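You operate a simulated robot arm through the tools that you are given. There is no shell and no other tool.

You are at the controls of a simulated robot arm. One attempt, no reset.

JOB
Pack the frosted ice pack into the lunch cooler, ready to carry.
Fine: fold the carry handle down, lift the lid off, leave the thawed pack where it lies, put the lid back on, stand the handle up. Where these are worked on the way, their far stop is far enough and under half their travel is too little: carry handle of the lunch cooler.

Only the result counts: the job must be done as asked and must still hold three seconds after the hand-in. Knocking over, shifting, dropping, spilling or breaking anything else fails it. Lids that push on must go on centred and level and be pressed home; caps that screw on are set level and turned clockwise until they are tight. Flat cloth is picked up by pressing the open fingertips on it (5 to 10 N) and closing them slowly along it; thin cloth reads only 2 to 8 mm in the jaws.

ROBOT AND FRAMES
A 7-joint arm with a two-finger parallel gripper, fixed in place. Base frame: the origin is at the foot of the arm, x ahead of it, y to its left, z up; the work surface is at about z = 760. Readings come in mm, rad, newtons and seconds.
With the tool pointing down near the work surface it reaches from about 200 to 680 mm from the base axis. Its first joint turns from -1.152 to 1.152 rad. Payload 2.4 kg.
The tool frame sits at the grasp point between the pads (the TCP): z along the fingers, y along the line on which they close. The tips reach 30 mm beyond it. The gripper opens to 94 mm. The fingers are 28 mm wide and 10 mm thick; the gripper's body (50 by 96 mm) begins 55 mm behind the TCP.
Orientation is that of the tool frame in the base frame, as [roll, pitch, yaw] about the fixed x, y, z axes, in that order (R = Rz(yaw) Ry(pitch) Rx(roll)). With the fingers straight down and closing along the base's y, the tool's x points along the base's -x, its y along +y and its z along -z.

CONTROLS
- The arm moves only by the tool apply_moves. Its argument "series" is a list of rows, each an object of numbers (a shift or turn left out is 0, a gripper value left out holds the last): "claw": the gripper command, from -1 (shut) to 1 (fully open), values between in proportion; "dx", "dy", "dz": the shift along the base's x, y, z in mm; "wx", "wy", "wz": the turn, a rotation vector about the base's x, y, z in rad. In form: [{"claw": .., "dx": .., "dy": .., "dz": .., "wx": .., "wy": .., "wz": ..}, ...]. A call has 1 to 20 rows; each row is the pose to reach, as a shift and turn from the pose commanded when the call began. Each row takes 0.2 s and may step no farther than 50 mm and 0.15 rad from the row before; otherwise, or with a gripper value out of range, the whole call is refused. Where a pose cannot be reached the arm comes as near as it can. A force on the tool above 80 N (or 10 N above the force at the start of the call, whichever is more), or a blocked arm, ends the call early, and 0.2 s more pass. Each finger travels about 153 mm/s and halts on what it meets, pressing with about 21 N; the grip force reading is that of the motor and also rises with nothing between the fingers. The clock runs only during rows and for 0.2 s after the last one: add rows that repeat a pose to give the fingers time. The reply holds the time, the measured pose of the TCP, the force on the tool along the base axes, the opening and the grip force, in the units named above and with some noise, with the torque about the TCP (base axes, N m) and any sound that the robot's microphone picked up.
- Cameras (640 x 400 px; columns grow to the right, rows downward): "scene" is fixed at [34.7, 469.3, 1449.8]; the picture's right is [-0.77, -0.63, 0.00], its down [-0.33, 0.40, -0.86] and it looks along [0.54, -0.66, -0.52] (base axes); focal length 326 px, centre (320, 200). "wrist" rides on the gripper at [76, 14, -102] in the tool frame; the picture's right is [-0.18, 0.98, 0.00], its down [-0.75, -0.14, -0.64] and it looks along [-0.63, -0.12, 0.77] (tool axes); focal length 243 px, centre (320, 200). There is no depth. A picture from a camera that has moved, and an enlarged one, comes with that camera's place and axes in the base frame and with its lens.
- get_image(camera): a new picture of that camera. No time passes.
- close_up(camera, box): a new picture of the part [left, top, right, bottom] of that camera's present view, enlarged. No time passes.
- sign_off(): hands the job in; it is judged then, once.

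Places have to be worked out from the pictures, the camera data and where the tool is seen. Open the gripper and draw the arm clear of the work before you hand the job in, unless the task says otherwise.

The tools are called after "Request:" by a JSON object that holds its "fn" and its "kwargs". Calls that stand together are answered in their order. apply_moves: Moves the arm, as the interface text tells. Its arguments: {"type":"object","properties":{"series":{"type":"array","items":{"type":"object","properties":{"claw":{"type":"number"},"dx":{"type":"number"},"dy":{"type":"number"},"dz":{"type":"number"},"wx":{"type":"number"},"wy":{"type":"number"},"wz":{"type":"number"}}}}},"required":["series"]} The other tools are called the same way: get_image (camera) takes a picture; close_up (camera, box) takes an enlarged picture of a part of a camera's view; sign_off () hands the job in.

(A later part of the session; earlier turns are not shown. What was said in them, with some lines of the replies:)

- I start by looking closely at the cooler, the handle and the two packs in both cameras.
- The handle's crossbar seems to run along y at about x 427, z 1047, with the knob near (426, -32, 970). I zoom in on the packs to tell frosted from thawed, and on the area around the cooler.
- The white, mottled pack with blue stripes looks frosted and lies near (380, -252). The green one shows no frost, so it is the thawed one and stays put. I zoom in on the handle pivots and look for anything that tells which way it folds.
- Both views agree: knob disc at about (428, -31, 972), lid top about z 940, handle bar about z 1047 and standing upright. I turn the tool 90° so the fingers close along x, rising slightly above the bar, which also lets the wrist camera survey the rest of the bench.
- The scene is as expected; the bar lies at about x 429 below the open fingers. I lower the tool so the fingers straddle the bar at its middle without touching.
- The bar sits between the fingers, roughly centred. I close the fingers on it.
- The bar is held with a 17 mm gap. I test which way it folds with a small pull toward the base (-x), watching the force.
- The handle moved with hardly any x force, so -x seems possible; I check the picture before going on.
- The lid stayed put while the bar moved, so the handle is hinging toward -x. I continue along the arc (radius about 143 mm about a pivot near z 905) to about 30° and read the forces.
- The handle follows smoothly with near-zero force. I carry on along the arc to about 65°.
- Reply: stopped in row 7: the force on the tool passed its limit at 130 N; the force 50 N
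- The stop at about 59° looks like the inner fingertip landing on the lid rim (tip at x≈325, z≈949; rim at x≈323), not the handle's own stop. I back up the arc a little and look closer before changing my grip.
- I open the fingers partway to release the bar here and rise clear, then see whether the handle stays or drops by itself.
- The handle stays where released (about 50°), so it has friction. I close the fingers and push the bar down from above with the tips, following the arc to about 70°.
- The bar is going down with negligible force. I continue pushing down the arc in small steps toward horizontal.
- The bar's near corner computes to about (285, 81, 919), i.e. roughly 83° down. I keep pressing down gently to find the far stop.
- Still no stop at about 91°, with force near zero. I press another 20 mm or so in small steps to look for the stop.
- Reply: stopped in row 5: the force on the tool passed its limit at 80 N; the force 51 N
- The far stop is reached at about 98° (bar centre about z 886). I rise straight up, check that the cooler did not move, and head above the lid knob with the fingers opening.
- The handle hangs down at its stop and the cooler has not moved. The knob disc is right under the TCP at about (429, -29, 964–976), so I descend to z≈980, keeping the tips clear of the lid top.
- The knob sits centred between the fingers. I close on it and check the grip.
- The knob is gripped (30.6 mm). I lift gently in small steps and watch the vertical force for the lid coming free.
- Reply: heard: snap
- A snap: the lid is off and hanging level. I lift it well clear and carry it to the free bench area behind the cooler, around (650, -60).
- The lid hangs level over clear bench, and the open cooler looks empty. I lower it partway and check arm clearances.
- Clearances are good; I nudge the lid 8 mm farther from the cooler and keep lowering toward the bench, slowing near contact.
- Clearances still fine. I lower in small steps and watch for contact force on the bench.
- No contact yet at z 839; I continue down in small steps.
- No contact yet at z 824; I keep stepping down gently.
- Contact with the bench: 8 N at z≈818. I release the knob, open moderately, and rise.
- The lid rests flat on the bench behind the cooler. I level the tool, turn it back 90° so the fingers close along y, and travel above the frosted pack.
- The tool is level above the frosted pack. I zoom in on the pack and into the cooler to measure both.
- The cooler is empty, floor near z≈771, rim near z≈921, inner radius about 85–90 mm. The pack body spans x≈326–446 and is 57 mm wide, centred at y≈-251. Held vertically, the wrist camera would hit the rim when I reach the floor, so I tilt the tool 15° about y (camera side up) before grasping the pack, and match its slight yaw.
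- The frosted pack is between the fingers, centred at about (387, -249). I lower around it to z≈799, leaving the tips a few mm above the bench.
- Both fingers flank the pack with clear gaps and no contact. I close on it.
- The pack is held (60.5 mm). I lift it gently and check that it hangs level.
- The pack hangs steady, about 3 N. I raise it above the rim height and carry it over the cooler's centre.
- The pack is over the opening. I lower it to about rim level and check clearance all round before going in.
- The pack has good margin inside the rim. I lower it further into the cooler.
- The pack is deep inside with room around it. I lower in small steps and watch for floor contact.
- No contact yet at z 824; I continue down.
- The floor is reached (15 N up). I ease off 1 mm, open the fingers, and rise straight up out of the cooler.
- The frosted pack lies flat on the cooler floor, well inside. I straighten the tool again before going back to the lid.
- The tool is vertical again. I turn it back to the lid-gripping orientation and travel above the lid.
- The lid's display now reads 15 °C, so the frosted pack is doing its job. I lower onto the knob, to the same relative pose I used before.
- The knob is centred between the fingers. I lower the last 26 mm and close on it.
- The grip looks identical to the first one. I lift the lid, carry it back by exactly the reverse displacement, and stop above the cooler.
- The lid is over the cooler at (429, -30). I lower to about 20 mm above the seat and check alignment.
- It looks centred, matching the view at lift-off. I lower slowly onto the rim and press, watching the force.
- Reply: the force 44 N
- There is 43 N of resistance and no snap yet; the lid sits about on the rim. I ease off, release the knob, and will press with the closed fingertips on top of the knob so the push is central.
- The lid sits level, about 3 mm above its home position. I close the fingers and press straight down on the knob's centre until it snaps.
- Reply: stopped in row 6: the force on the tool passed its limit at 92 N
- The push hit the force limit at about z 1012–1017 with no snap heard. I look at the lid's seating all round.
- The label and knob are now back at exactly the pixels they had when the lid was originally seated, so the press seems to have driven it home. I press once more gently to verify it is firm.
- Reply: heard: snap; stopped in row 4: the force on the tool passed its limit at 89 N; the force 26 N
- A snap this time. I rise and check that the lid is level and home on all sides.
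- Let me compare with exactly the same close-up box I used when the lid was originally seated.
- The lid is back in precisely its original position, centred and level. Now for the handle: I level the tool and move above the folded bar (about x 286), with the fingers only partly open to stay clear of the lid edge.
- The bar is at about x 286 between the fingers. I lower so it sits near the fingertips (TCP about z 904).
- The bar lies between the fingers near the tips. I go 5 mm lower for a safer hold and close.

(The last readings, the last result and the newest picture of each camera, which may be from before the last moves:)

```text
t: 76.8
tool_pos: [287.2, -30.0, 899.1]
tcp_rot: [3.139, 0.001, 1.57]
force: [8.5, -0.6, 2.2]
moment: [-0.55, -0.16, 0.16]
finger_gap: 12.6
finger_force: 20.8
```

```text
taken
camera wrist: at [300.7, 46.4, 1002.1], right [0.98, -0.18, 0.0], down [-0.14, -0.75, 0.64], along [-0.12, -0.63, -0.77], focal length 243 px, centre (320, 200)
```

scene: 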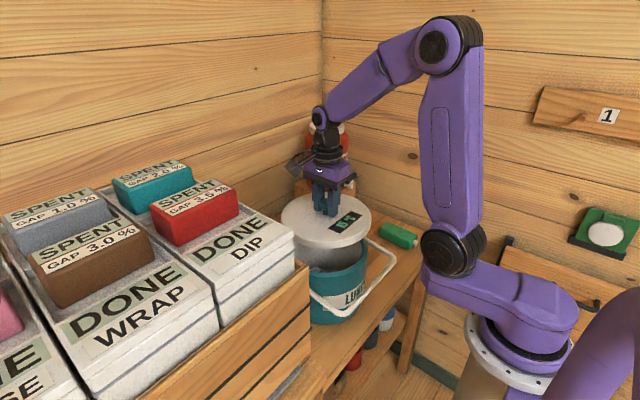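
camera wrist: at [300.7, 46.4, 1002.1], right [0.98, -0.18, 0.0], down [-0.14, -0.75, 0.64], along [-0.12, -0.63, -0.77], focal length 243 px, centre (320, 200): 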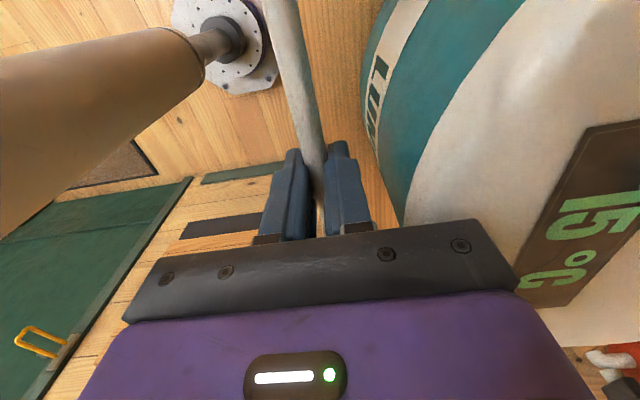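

The gap reads 12.6 mm rather than 17, so the tips may hold the bar off-centre. I look closer.

Request:
{"fn": "close_up", "kwargs": {"camera": "scene", "box": [340, 230, 420, 300]}}

Request:
{"fn": "close_up", "kwargs": {"camera": "wrist", "box": [240, 80, 400, 240]}}

```text
5.71 times, centred on (380, 265) of scene
camera zoom: at [34.9, 469.3, 1449.8], right [-0.77, -0.63, 0.0], down [-0.33, 0.4, -0.86], along [0.54, -0.66, -0.52], focal length 1861 px, centre (-23, -171)
```

zoom: 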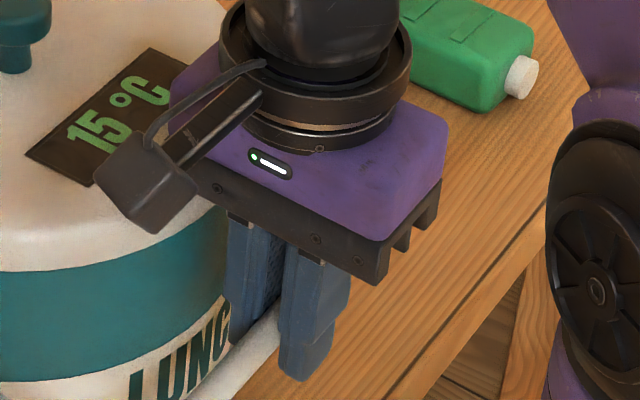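

```text
2.50 times, centred on (320, 160) of wrist
camera zoom: at [300.7, 46.4, 1002.1], right [0.98, -0.18, 0.0], down [-0.14, -0.75, 0.64], along [-0.12, -0.63, -0.77], focal length 606 px, centre (320, 300)
```

zoom: 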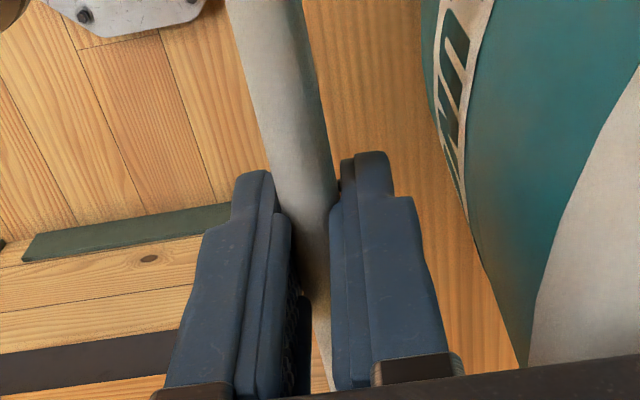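

The bar is held by the slimmer fingertip sections just beyond the pads, which explains the reading; the hold is sound. I raise it in small arc steps to about 80° and check it follows.

Request:
{"fn": "apply_moves", "kwargs": {"series": [{"claw": -1, "dx": -1, "dz": 7.5}, {"dx": -1.5, "dz": 14}, {"dx": -1.5, "dz": 20}, {"dx": -1.3, "dz": 26}, {"dx": -1, "dz": 32.5}, {"dx": -0.2, "dz": 38.6}, {"dx": 0.7, "dz": 44.8}, {"dx": 0.7, "dz": 44.8}]}}

Request:
{"fn": "close_up", "kwargs": {"camera": "scene", "box": [290, 190, 430, 330]}}

```text
t: 78.6
tool_pos: [286.9, -28.4, 944.6]
tcp_rot: [-3.14, 0.0, 1.571]
force: [-6.4, 2.7, 0.8]
moment: [0.19, 0.05, 0.02]
finger_gap: 12.4
finger_force: 21.1
```

```text
2.86 times, centred on (360, 260) of scene
camera zoom: at [34.6, 469.3, 1449.8], right [-0.77, -0.63, 0.0], down [-0.33, 0.4, -0.86], along [0.54, -0.66, -0.52], focal length 931 px, centre (206, 29)
```

zoom: 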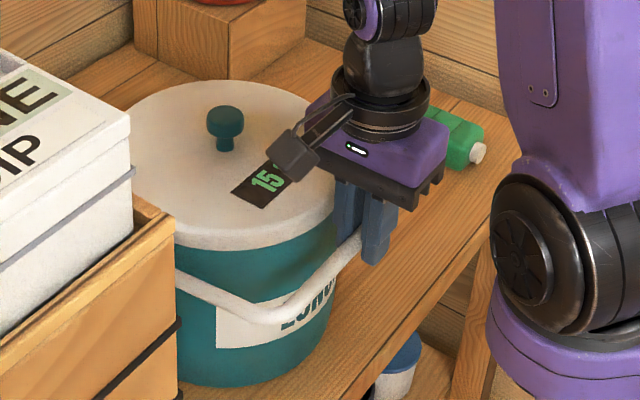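

The handle follows. I check with the same close-up box whether the cooler itself has stayed put.

Request:
{"fn": "close_up", "kwargs": {"camera": "scene", "box": [280, 190, 380, 270]}}

```text
5.00 times, centred on (330, 230) of scene
camera zoom: at [34.6, 469.3, 1449.8], right [-0.77, -0.63, 0.0], down [-0.33, 0.4, -0.86], along [0.54, -0.66, -0.52], focal length 1629 px, centre (270, 50)
```

zoom: 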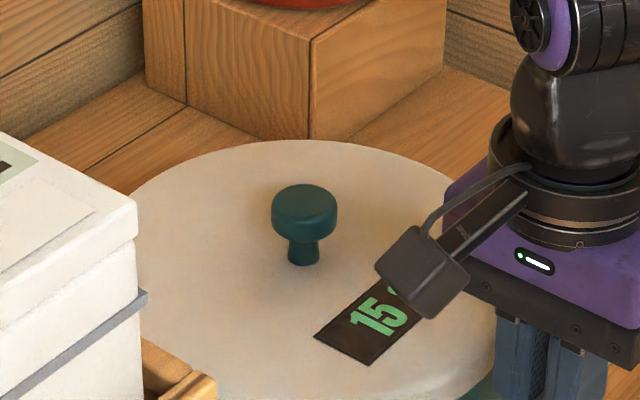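

The cooler slid about 4 mm toward the base when the fingers closed on the slightly off-centre bar. To avoid any more drag I relax the residual sideways force before continuing.

Request:
{"fn": "apply_moves", "kwargs": {"series": [{"claw": -1, "dx": -1.5}, {"dx": -1.5}]}}

```text
t: 79.2
tool_pos: [286.5, -30.3, 942.7]
tcp_rot: [3.14, 0.001, 1.571]
force: [2.5, 3.6, -0.2]
moment: [0.3, -0.04, 0.08]
finger_gap: 12.2
finger_force: 21.2
```

Now the residual is small (about 2.5 N). I refit the arc (radius about 140 mm, cooler now centred near x 424.5) and raise to about 67°, then re-read the forces.

Request:
{"fn": "apply_moves", "kwargs": {"series": [{"claw": -1, "dx": 1.1, "dz": 5.2}, {"dx": 2.3, "dz": 10.8}, {"dx": 3.7, "dz": 16.7}, {"dx": 5.6, "dz": 22.6}, {"dx": 5.6, "dz": 22.6}]}}

```text
t: 80.4
tool_pos: [290.6, -29.3, 966.3]
tcp_rot: [3.14, 0.0, 1.57]
force: [-3.7, -2.1, 0.5]
moment: [-0.2, 0.0, 0.08]
finger_gap: 12.1
finger_force: 20.9
```

Forces are small. I continue to about 57° with a slight inward correction.

Request:
{"fn": "apply_moves", "kwargs": {"series": [{"claw": -1, "dx": 1.3, "dz": 5.7}, {"dx": 3.7, "dz": 11.4}, {"dx": 6.2, "dz": 17}, {"dx": 9.0, "dz": 22.4}, {"dx": 12, "dz": 27.8}, {"dx": 15.1, "dz": 33}, {"dx": 15.1, "dz": 33}]}}

Request:
{"fn": "close_up", "kwargs": {"camera": "scene", "box": [280, 190, 380, 270]}}

```text
t: 82.0
tool_pos: [305.0, -29.3, 1001.0]
tcp_rot: [-3.141, 0.002, 1.569]
force: [0.5, -3.2, 0.1]
moment: [-0.16, 0.02, 0.04]
finger_gap: 12.5
finger_force: 20.6
```

```text
5.00 times, centred on (330, 230) of scene
camera zoom: at [34.8, 469.2, 1449.9], right [-0.77, -0.63, 0.0], down [-0.33, 0.4, -0.86], along [0.54, -0.66, -0.52], focal length 1629 px, centre (270, 50)
```

zoom: 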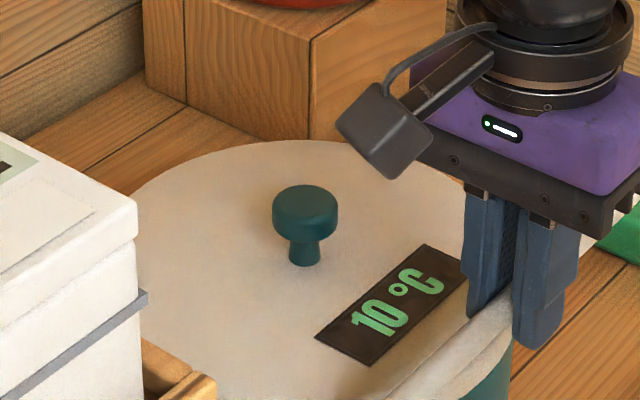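

Forces are near zero, the cooler is steady, and the display now reads 10 °C. I continue raising to about 32°.

Request:
{"fn": "apply_moves", "kwargs": {"series": [{"claw": -1, "dx": 3.5, "dz": 5}, {"dx": 7.1, "dz": 9.9}, {"dx": 11, "dz": 14.6}, {"dx": 15.1, "dz": 19.2}, {"dx": 19.4, "dz": 23.5}, {"dx": 23.8, "dz": 27.7}, {"dx": 28.4, "dz": 31.7}, {"dx": 33.2, "dz": 35.5}, {"dx": 33.2, "dz": 35.5}]}}

Request:
{"fn": "close_up", "kwargs": {"camera": "scene", "box": [270, 150, 400, 290]}}

```text
t: 84.0
tool_pos: [338.8, -28.3, 1036.6]
tcp_rot: [3.14, 0.002, 1.57]
force: [-0.5, -0.5, 0.8]
moment: [-0.1, -0.02, 0.01]
finger_gap: 12.2
finger_force: 20.6
```

```text
2.86 times, centred on (335, 220) of scene
camera zoom: at [34.7, 469.3, 1449.8], right [-0.77, -0.63, 0.0], down [-0.33, 0.4, -0.86], along [0.54, -0.66, -0.52], focal length 931 px, centre (277, 143)
```

zoom: 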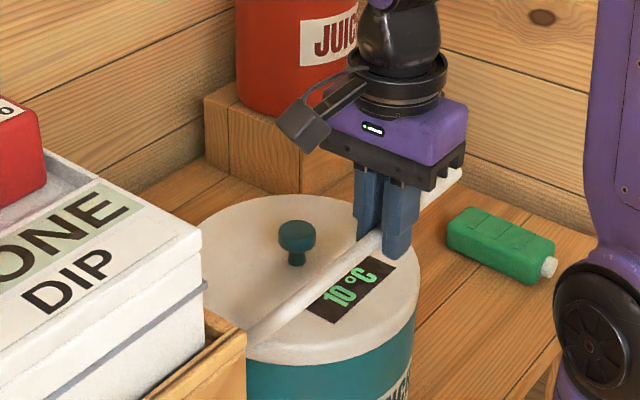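

Still light forces; the handle is at about 37°. I carry on to about 12°.

Request:
{"fn": "apply_moves", "kwargs": {"series": [{"claw": -1, "dx": 5, "dz": 3.6}, {"dx": 10.1, "dz": 6.9}, {"dx": 15.3, "dz": 10}, {"dx": 20.7, "dz": 12.9}, {"dx": 26.2, "dz": 15.6}, {"dx": 31.8, "dz": 18}, {"dx": 37.5, "dz": 20.2}, {"dx": 43.3, "dz": 22.1}, {"dx": 49.2, "dz": 23.8}, {"dx": 55.2, "dz": 25.1}, {"dx": 55.2, "dz": 25.1}]}}

Request:
{"fn": "close_up", "kwargs": {"camera": "scene", "box": [270, 150, 400, 290]}}

```text
t: 86.4
tool_pos: [394.5, -31.4, 1059.5]
tcp_rot: [3.139, 0.001, 1.572]
force: [-2.0, 7.4, 5.3]
moment: [0.22, 0.07, 0.17]
finger_gap: 12.5
finger_force: 21.3
```

```text
2.86 times, centred on (335, 220) of scene
camera zoom: at [34.6, 469.5, 1449.8], right [-0.77, -0.63, 0.0], down [-0.33, 0.4, -0.86], along [0.54, -0.66, -0.52], focal length 931 px, centre (277, 143)
```

zoom: 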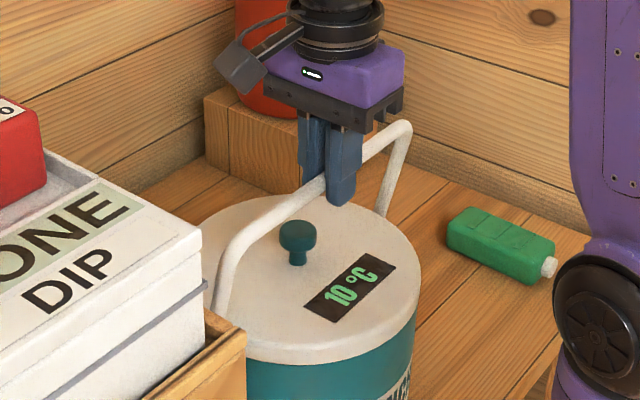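

The handle is at about 12°. I bring it the last part to upright with a 1 mm height correction, in small steps.

Request:
{"fn": "apply_moves", "kwargs": {"series": [{"claw": -1, "dx": 4, "dz": 1.7}, {"dx": 8, "dz": 2.4}, {"dx": 12, "dz": 3.1}, {"dx": 16.5, "dz": 3.5}, {"dx": 21.7, "dz": 3.9}, {"dx": 25.5, "dz": 4.1}, {"dx": 25.5, "dz": 4.1}]}}

Request:
{"fn": "close_up", "kwargs": {"camera": "scene", "box": [270, 150, 400, 290]}}

Request:
{"fn": "get_image", "kwargs": {"camera": "wrist"}}

```text
t: 88.0
tool_pos: [419.6, -30.3, 1064.2]
tcp_rot: [3.141, 0.003, 1.568]
force: [0.3, -2.9, 0.1]
moment: [-0.19, 0.05, -0.01]
finger_gap: 12.3
finger_force: 20.9
```

```text
2.86 times, centred on (335, 220) of scene
camera zoom: at [34.8, 469.2, 1449.9], right [-0.77, -0.63, 0.0], down [-0.33, 0.4, -0.86], along [0.54, -0.66, -0.52], focal length 931 px, centre (277, 143)
```

zoom: 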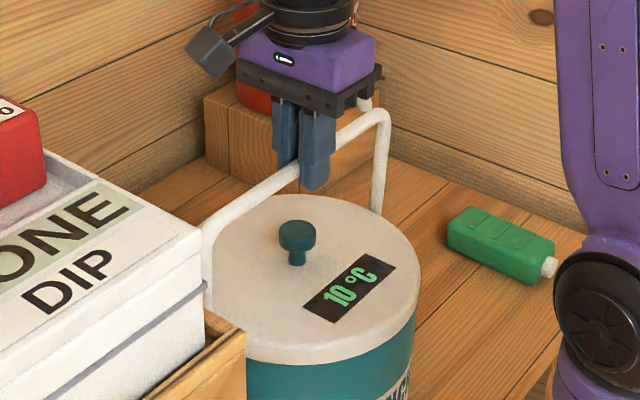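

```text
taken
camera wrist: at [434.0, 46.4, 1166.7], right [0.98, -0.19, 0.0], down [-0.14, -0.75, 0.64], along [-0.12, -0.63, -0.77], focal length 243 px, centre (320, 200)
```

wrist: 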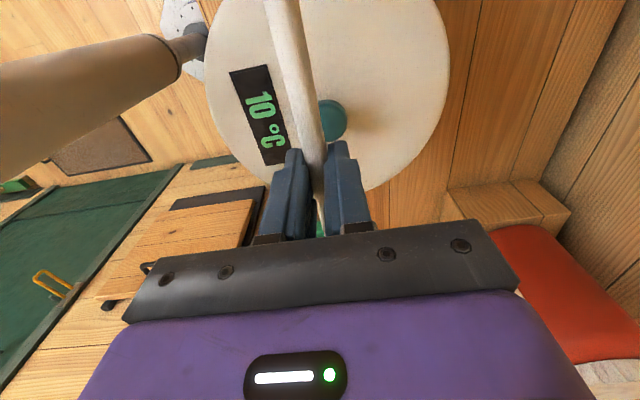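

The handle is about 2° short of upright, with minimal force. I bring it the last 4–5 mm and check for an upright stop.

Request:
{"fn": "apply_moves", "kwargs": {"series": [{"claw": -1, "dx": 1.5}, {"dx": 3, "dz": 0.1}, {"dx": 4.5, "dz": 0.1}, {"dx": 4.5, "dz": 0.1}]}}

Request:
{"fn": "close_up", "kwargs": {"camera": "scene", "box": [280, 190, 380, 270]}}

```text
t: 89.0
tool_pos: [425.4, -30.9, 1064.5]
tcp_rot: [3.141, 0.0, 1.57]
force: [-1.0, 2.3, 0.2]
moment: [0.11, 0.0, 0.02]
finger_gap: 12.4
finger_force: 20.6
```

```text
5.00 times, centred on (330, 230) of scene
camera zoom: at [34.9, 469.3, 1449.8], right [-0.77, -0.63, 0.0], down [-0.33, 0.4, -0.86], along [0.54, -0.66, -0.52], focal length 1629 px, centre (270, 50)
```

zoom: 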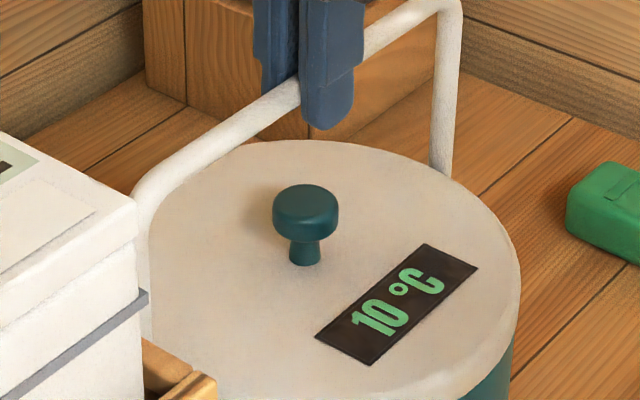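

The handle looks upright. I compare with the close-ups taken at the very start, using the same boxes.

Request:
{"fn": "close_up", "kwargs": {"camera": "scene", "box": [285, 170, 385, 335]}}

Request:
{"fn": "close_up", "kwargs": {"camera": "scene", "box": [270, 130, 400, 260]}}

```text
2.42 times, centred on (335, 252) of scene
camera zoom: at [34.9, 469.3, 1449.8], right [-0.77, -0.63, 0.0], down [-0.33, 0.4, -0.86], along [0.54, -0.66, -0.52], focal length 790 px, centre (284, 73)
```

zoom: 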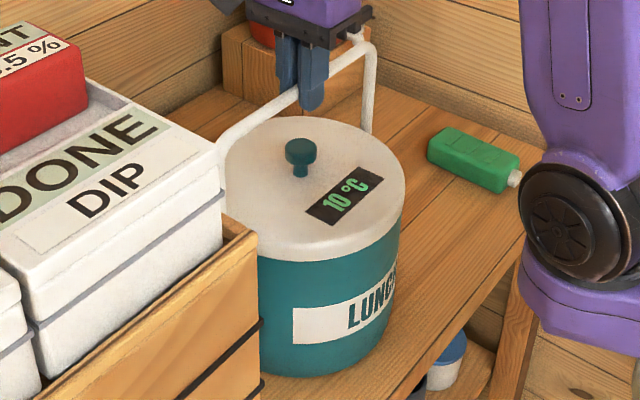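

```text
3.08 times, centred on (335, 195) of scene
camera zoom: at [34.9, 469.3, 1449.8], right [-0.77, -0.63, 0.0], down [-0.33, 0.4, -0.86], along [0.54, -0.66, -0.52], focal length 1002 px, centre (274, 215)
```

zoom: 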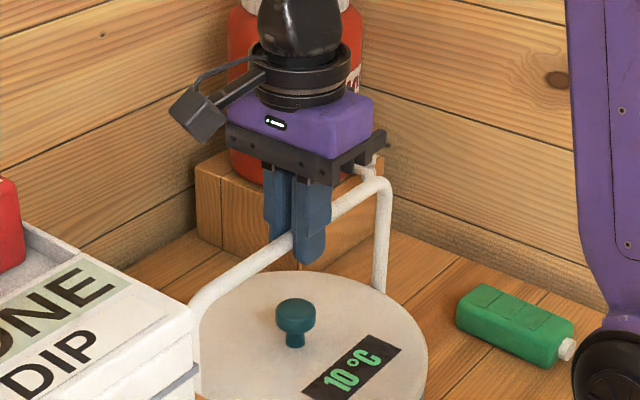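

The handle matches its starting posture to within a degree or two. I open the fingers and rise straight up clear of the bar.

Request:
{"fn": "apply_moves", "kwargs": {"series": [{"claw": -0.6}, {"claw": -0.1}, {"claw": 0.2}, {"claw": 0.2}, {"claw": 0.2, "dz": 15}, {"claw": 0.2, "dz": 45}, {"claw": 0.2, "dz": 85}, {"claw": 0.2, "dz": 125}, {"claw": 0.2, "dz": 125}]}}

Request:
{"fn": "get_image", "kwargs": {"camera": "wrist"}}

Request:
{"fn": "close_up", "kwargs": {"camera": "scene", "box": [285, 170, 385, 335]}}

```text
t: 91.0
tool_pos: [423.5, -28.9, 1189.2]
tcp_rot: [3.141, 0.002, 1.57]
force: [-0.2, 0.2, 0.2]
moment: [-0.01, 0.03, 0.03]
finger_gap: 56.4
finger_force: 0.0
```

```text
taken
camera wrist: at [438.3, 47.4, 1291.5], right [0.98, -0.18, 0.0], down [-0.14, -0.75, 0.64], along [-0.12, -0.63, -0.77], focal length 243 px, centre (320, 200)
```

wrist: 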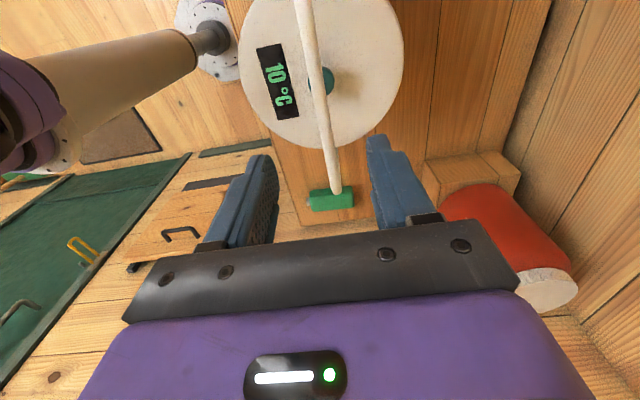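

```text
2.42 times, centred on (335, 252) of scene
camera zoom: at [34.7, 469.3, 1449.8], right [-0.77, -0.63, 0.0], down [-0.33, 0.4, -0.86], along [0.54, -0.66, -0.52], focal length 790 px, centre (284, 73)
```

zoom: 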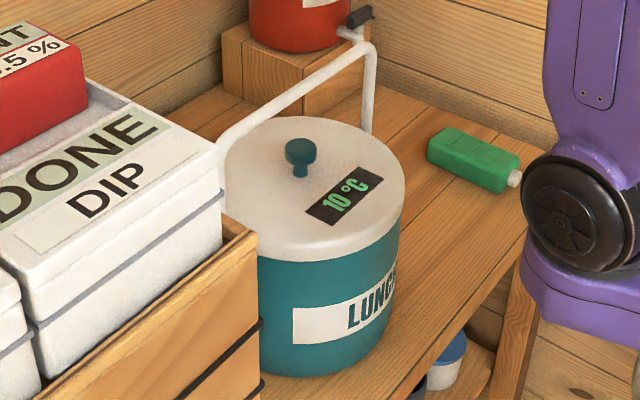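

Everything is in place: the lid is seated, the handle is standing within about 1° of upright, the display reads 10 °C, and the thawed green pack has not moved. I open the gripper fully and draw the arm up and back, clear of the work.

Request:
{"fn": "apply_moves", "kwargs": {"series": [{"claw": 0.6, "dz": 20}, {"claw": 1, "dx": -20, "dy": -15, "dz": 40}, {"claw": 1, "dx": -45, "dy": -35, "dz": 50}, {"claw": 1, "dx": -70, "dy": -55, "dz": 50}, {"claw": 1, "dx": -95, "dy": -72, "dz": 50}, {"claw": 1, "dx": -95, "dy": -72, "dz": 50}, {"claw": 1, "dx": -95, "dy": -72, "dz": 50}, {"claw": 1, "dx": -95, "dy": -72, "dz": 50}]}}

Request:
{"fn": "get_image", "kwargs": {"camera": "scene"}}

Request:
{"fn": "get_image", "kwargs": {"camera": "wrist"}}

Request:
{"fn": "close_up", "kwargs": {"camera": "scene", "box": [280, 170, 400, 330]}}

```text
t: 92.8
tool_pos: [330.8, -100.1, 1237.5]
tcp_rot: [-3.141, 0.001, 1.569]
force: [-0.5, 0.1, -0.1]
moment: [-0.05, 0.0, 0.0]
finger_gap: 94.1
finger_force: 0.0
```

```text
taken
```

scene: 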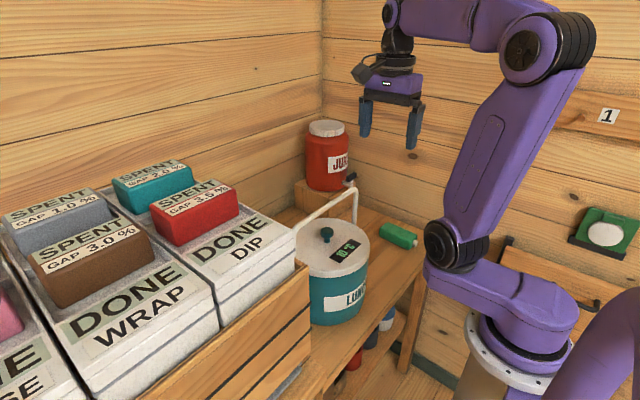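

```text
taken
camera wrist: at [343.9, -23.5, 1340.8], right [0.98, -0.18, 0.0], down [-0.14, -0.75, 0.64], along [-0.12, -0.63, -0.77], focal length 243 px, centre (320, 200)
```

wrist: 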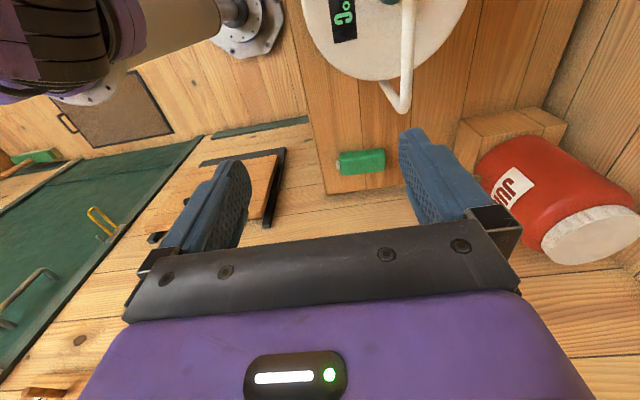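

```text
2.50 times, centred on (340, 250) of scene
camera zoom: at [34.7, 469.3, 1449.8], right [-0.77, -0.63, 0.0], down [-0.33, 0.4, -0.86], along [0.54, -0.66, -0.52], focal length 814 px, centre (270, 75)
```

zoom: 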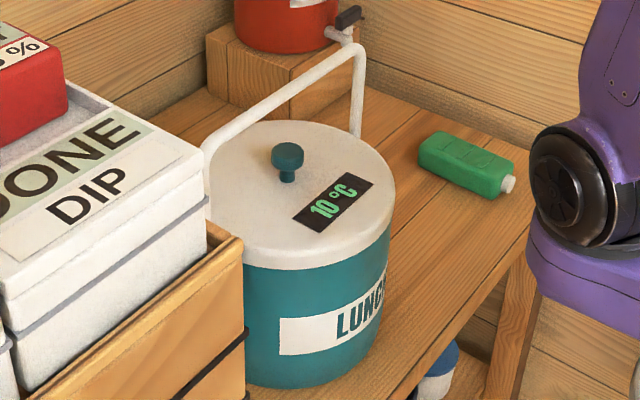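

The cooler is closed with the frosted pack inside. The handle is standing, the thawed pack and jug look untouched, and the arm is clear with the gripper open. I hand the job in.

Request:
{"fn": "sign_off", "kwargs": {}}

```text
The job is handed in.
```

The frosted ice pack (white with blue stripes) is lying flat inside the lunch cooler. The lid is back on and the handle is standing up. I've handed the job in, with the arm clear and the gripper open.

- **Lid:** it snapped into place and matched its original position in the close-up pictures.
- **Handle:** I folded it down to its far stop, then raised it to within about 1° of upright.
- **Cooler moved slightly:** it slid an estimated 4–7 mm toward the arm when I gripped the folded handle. It stayed put after that.
- **Other items:** the green thawed pack and the juice jug looked unmoved in the final pictures.

The lid display read 20 °C at the start and 10 °C by the end, which fits the pack inside being the frozen one.
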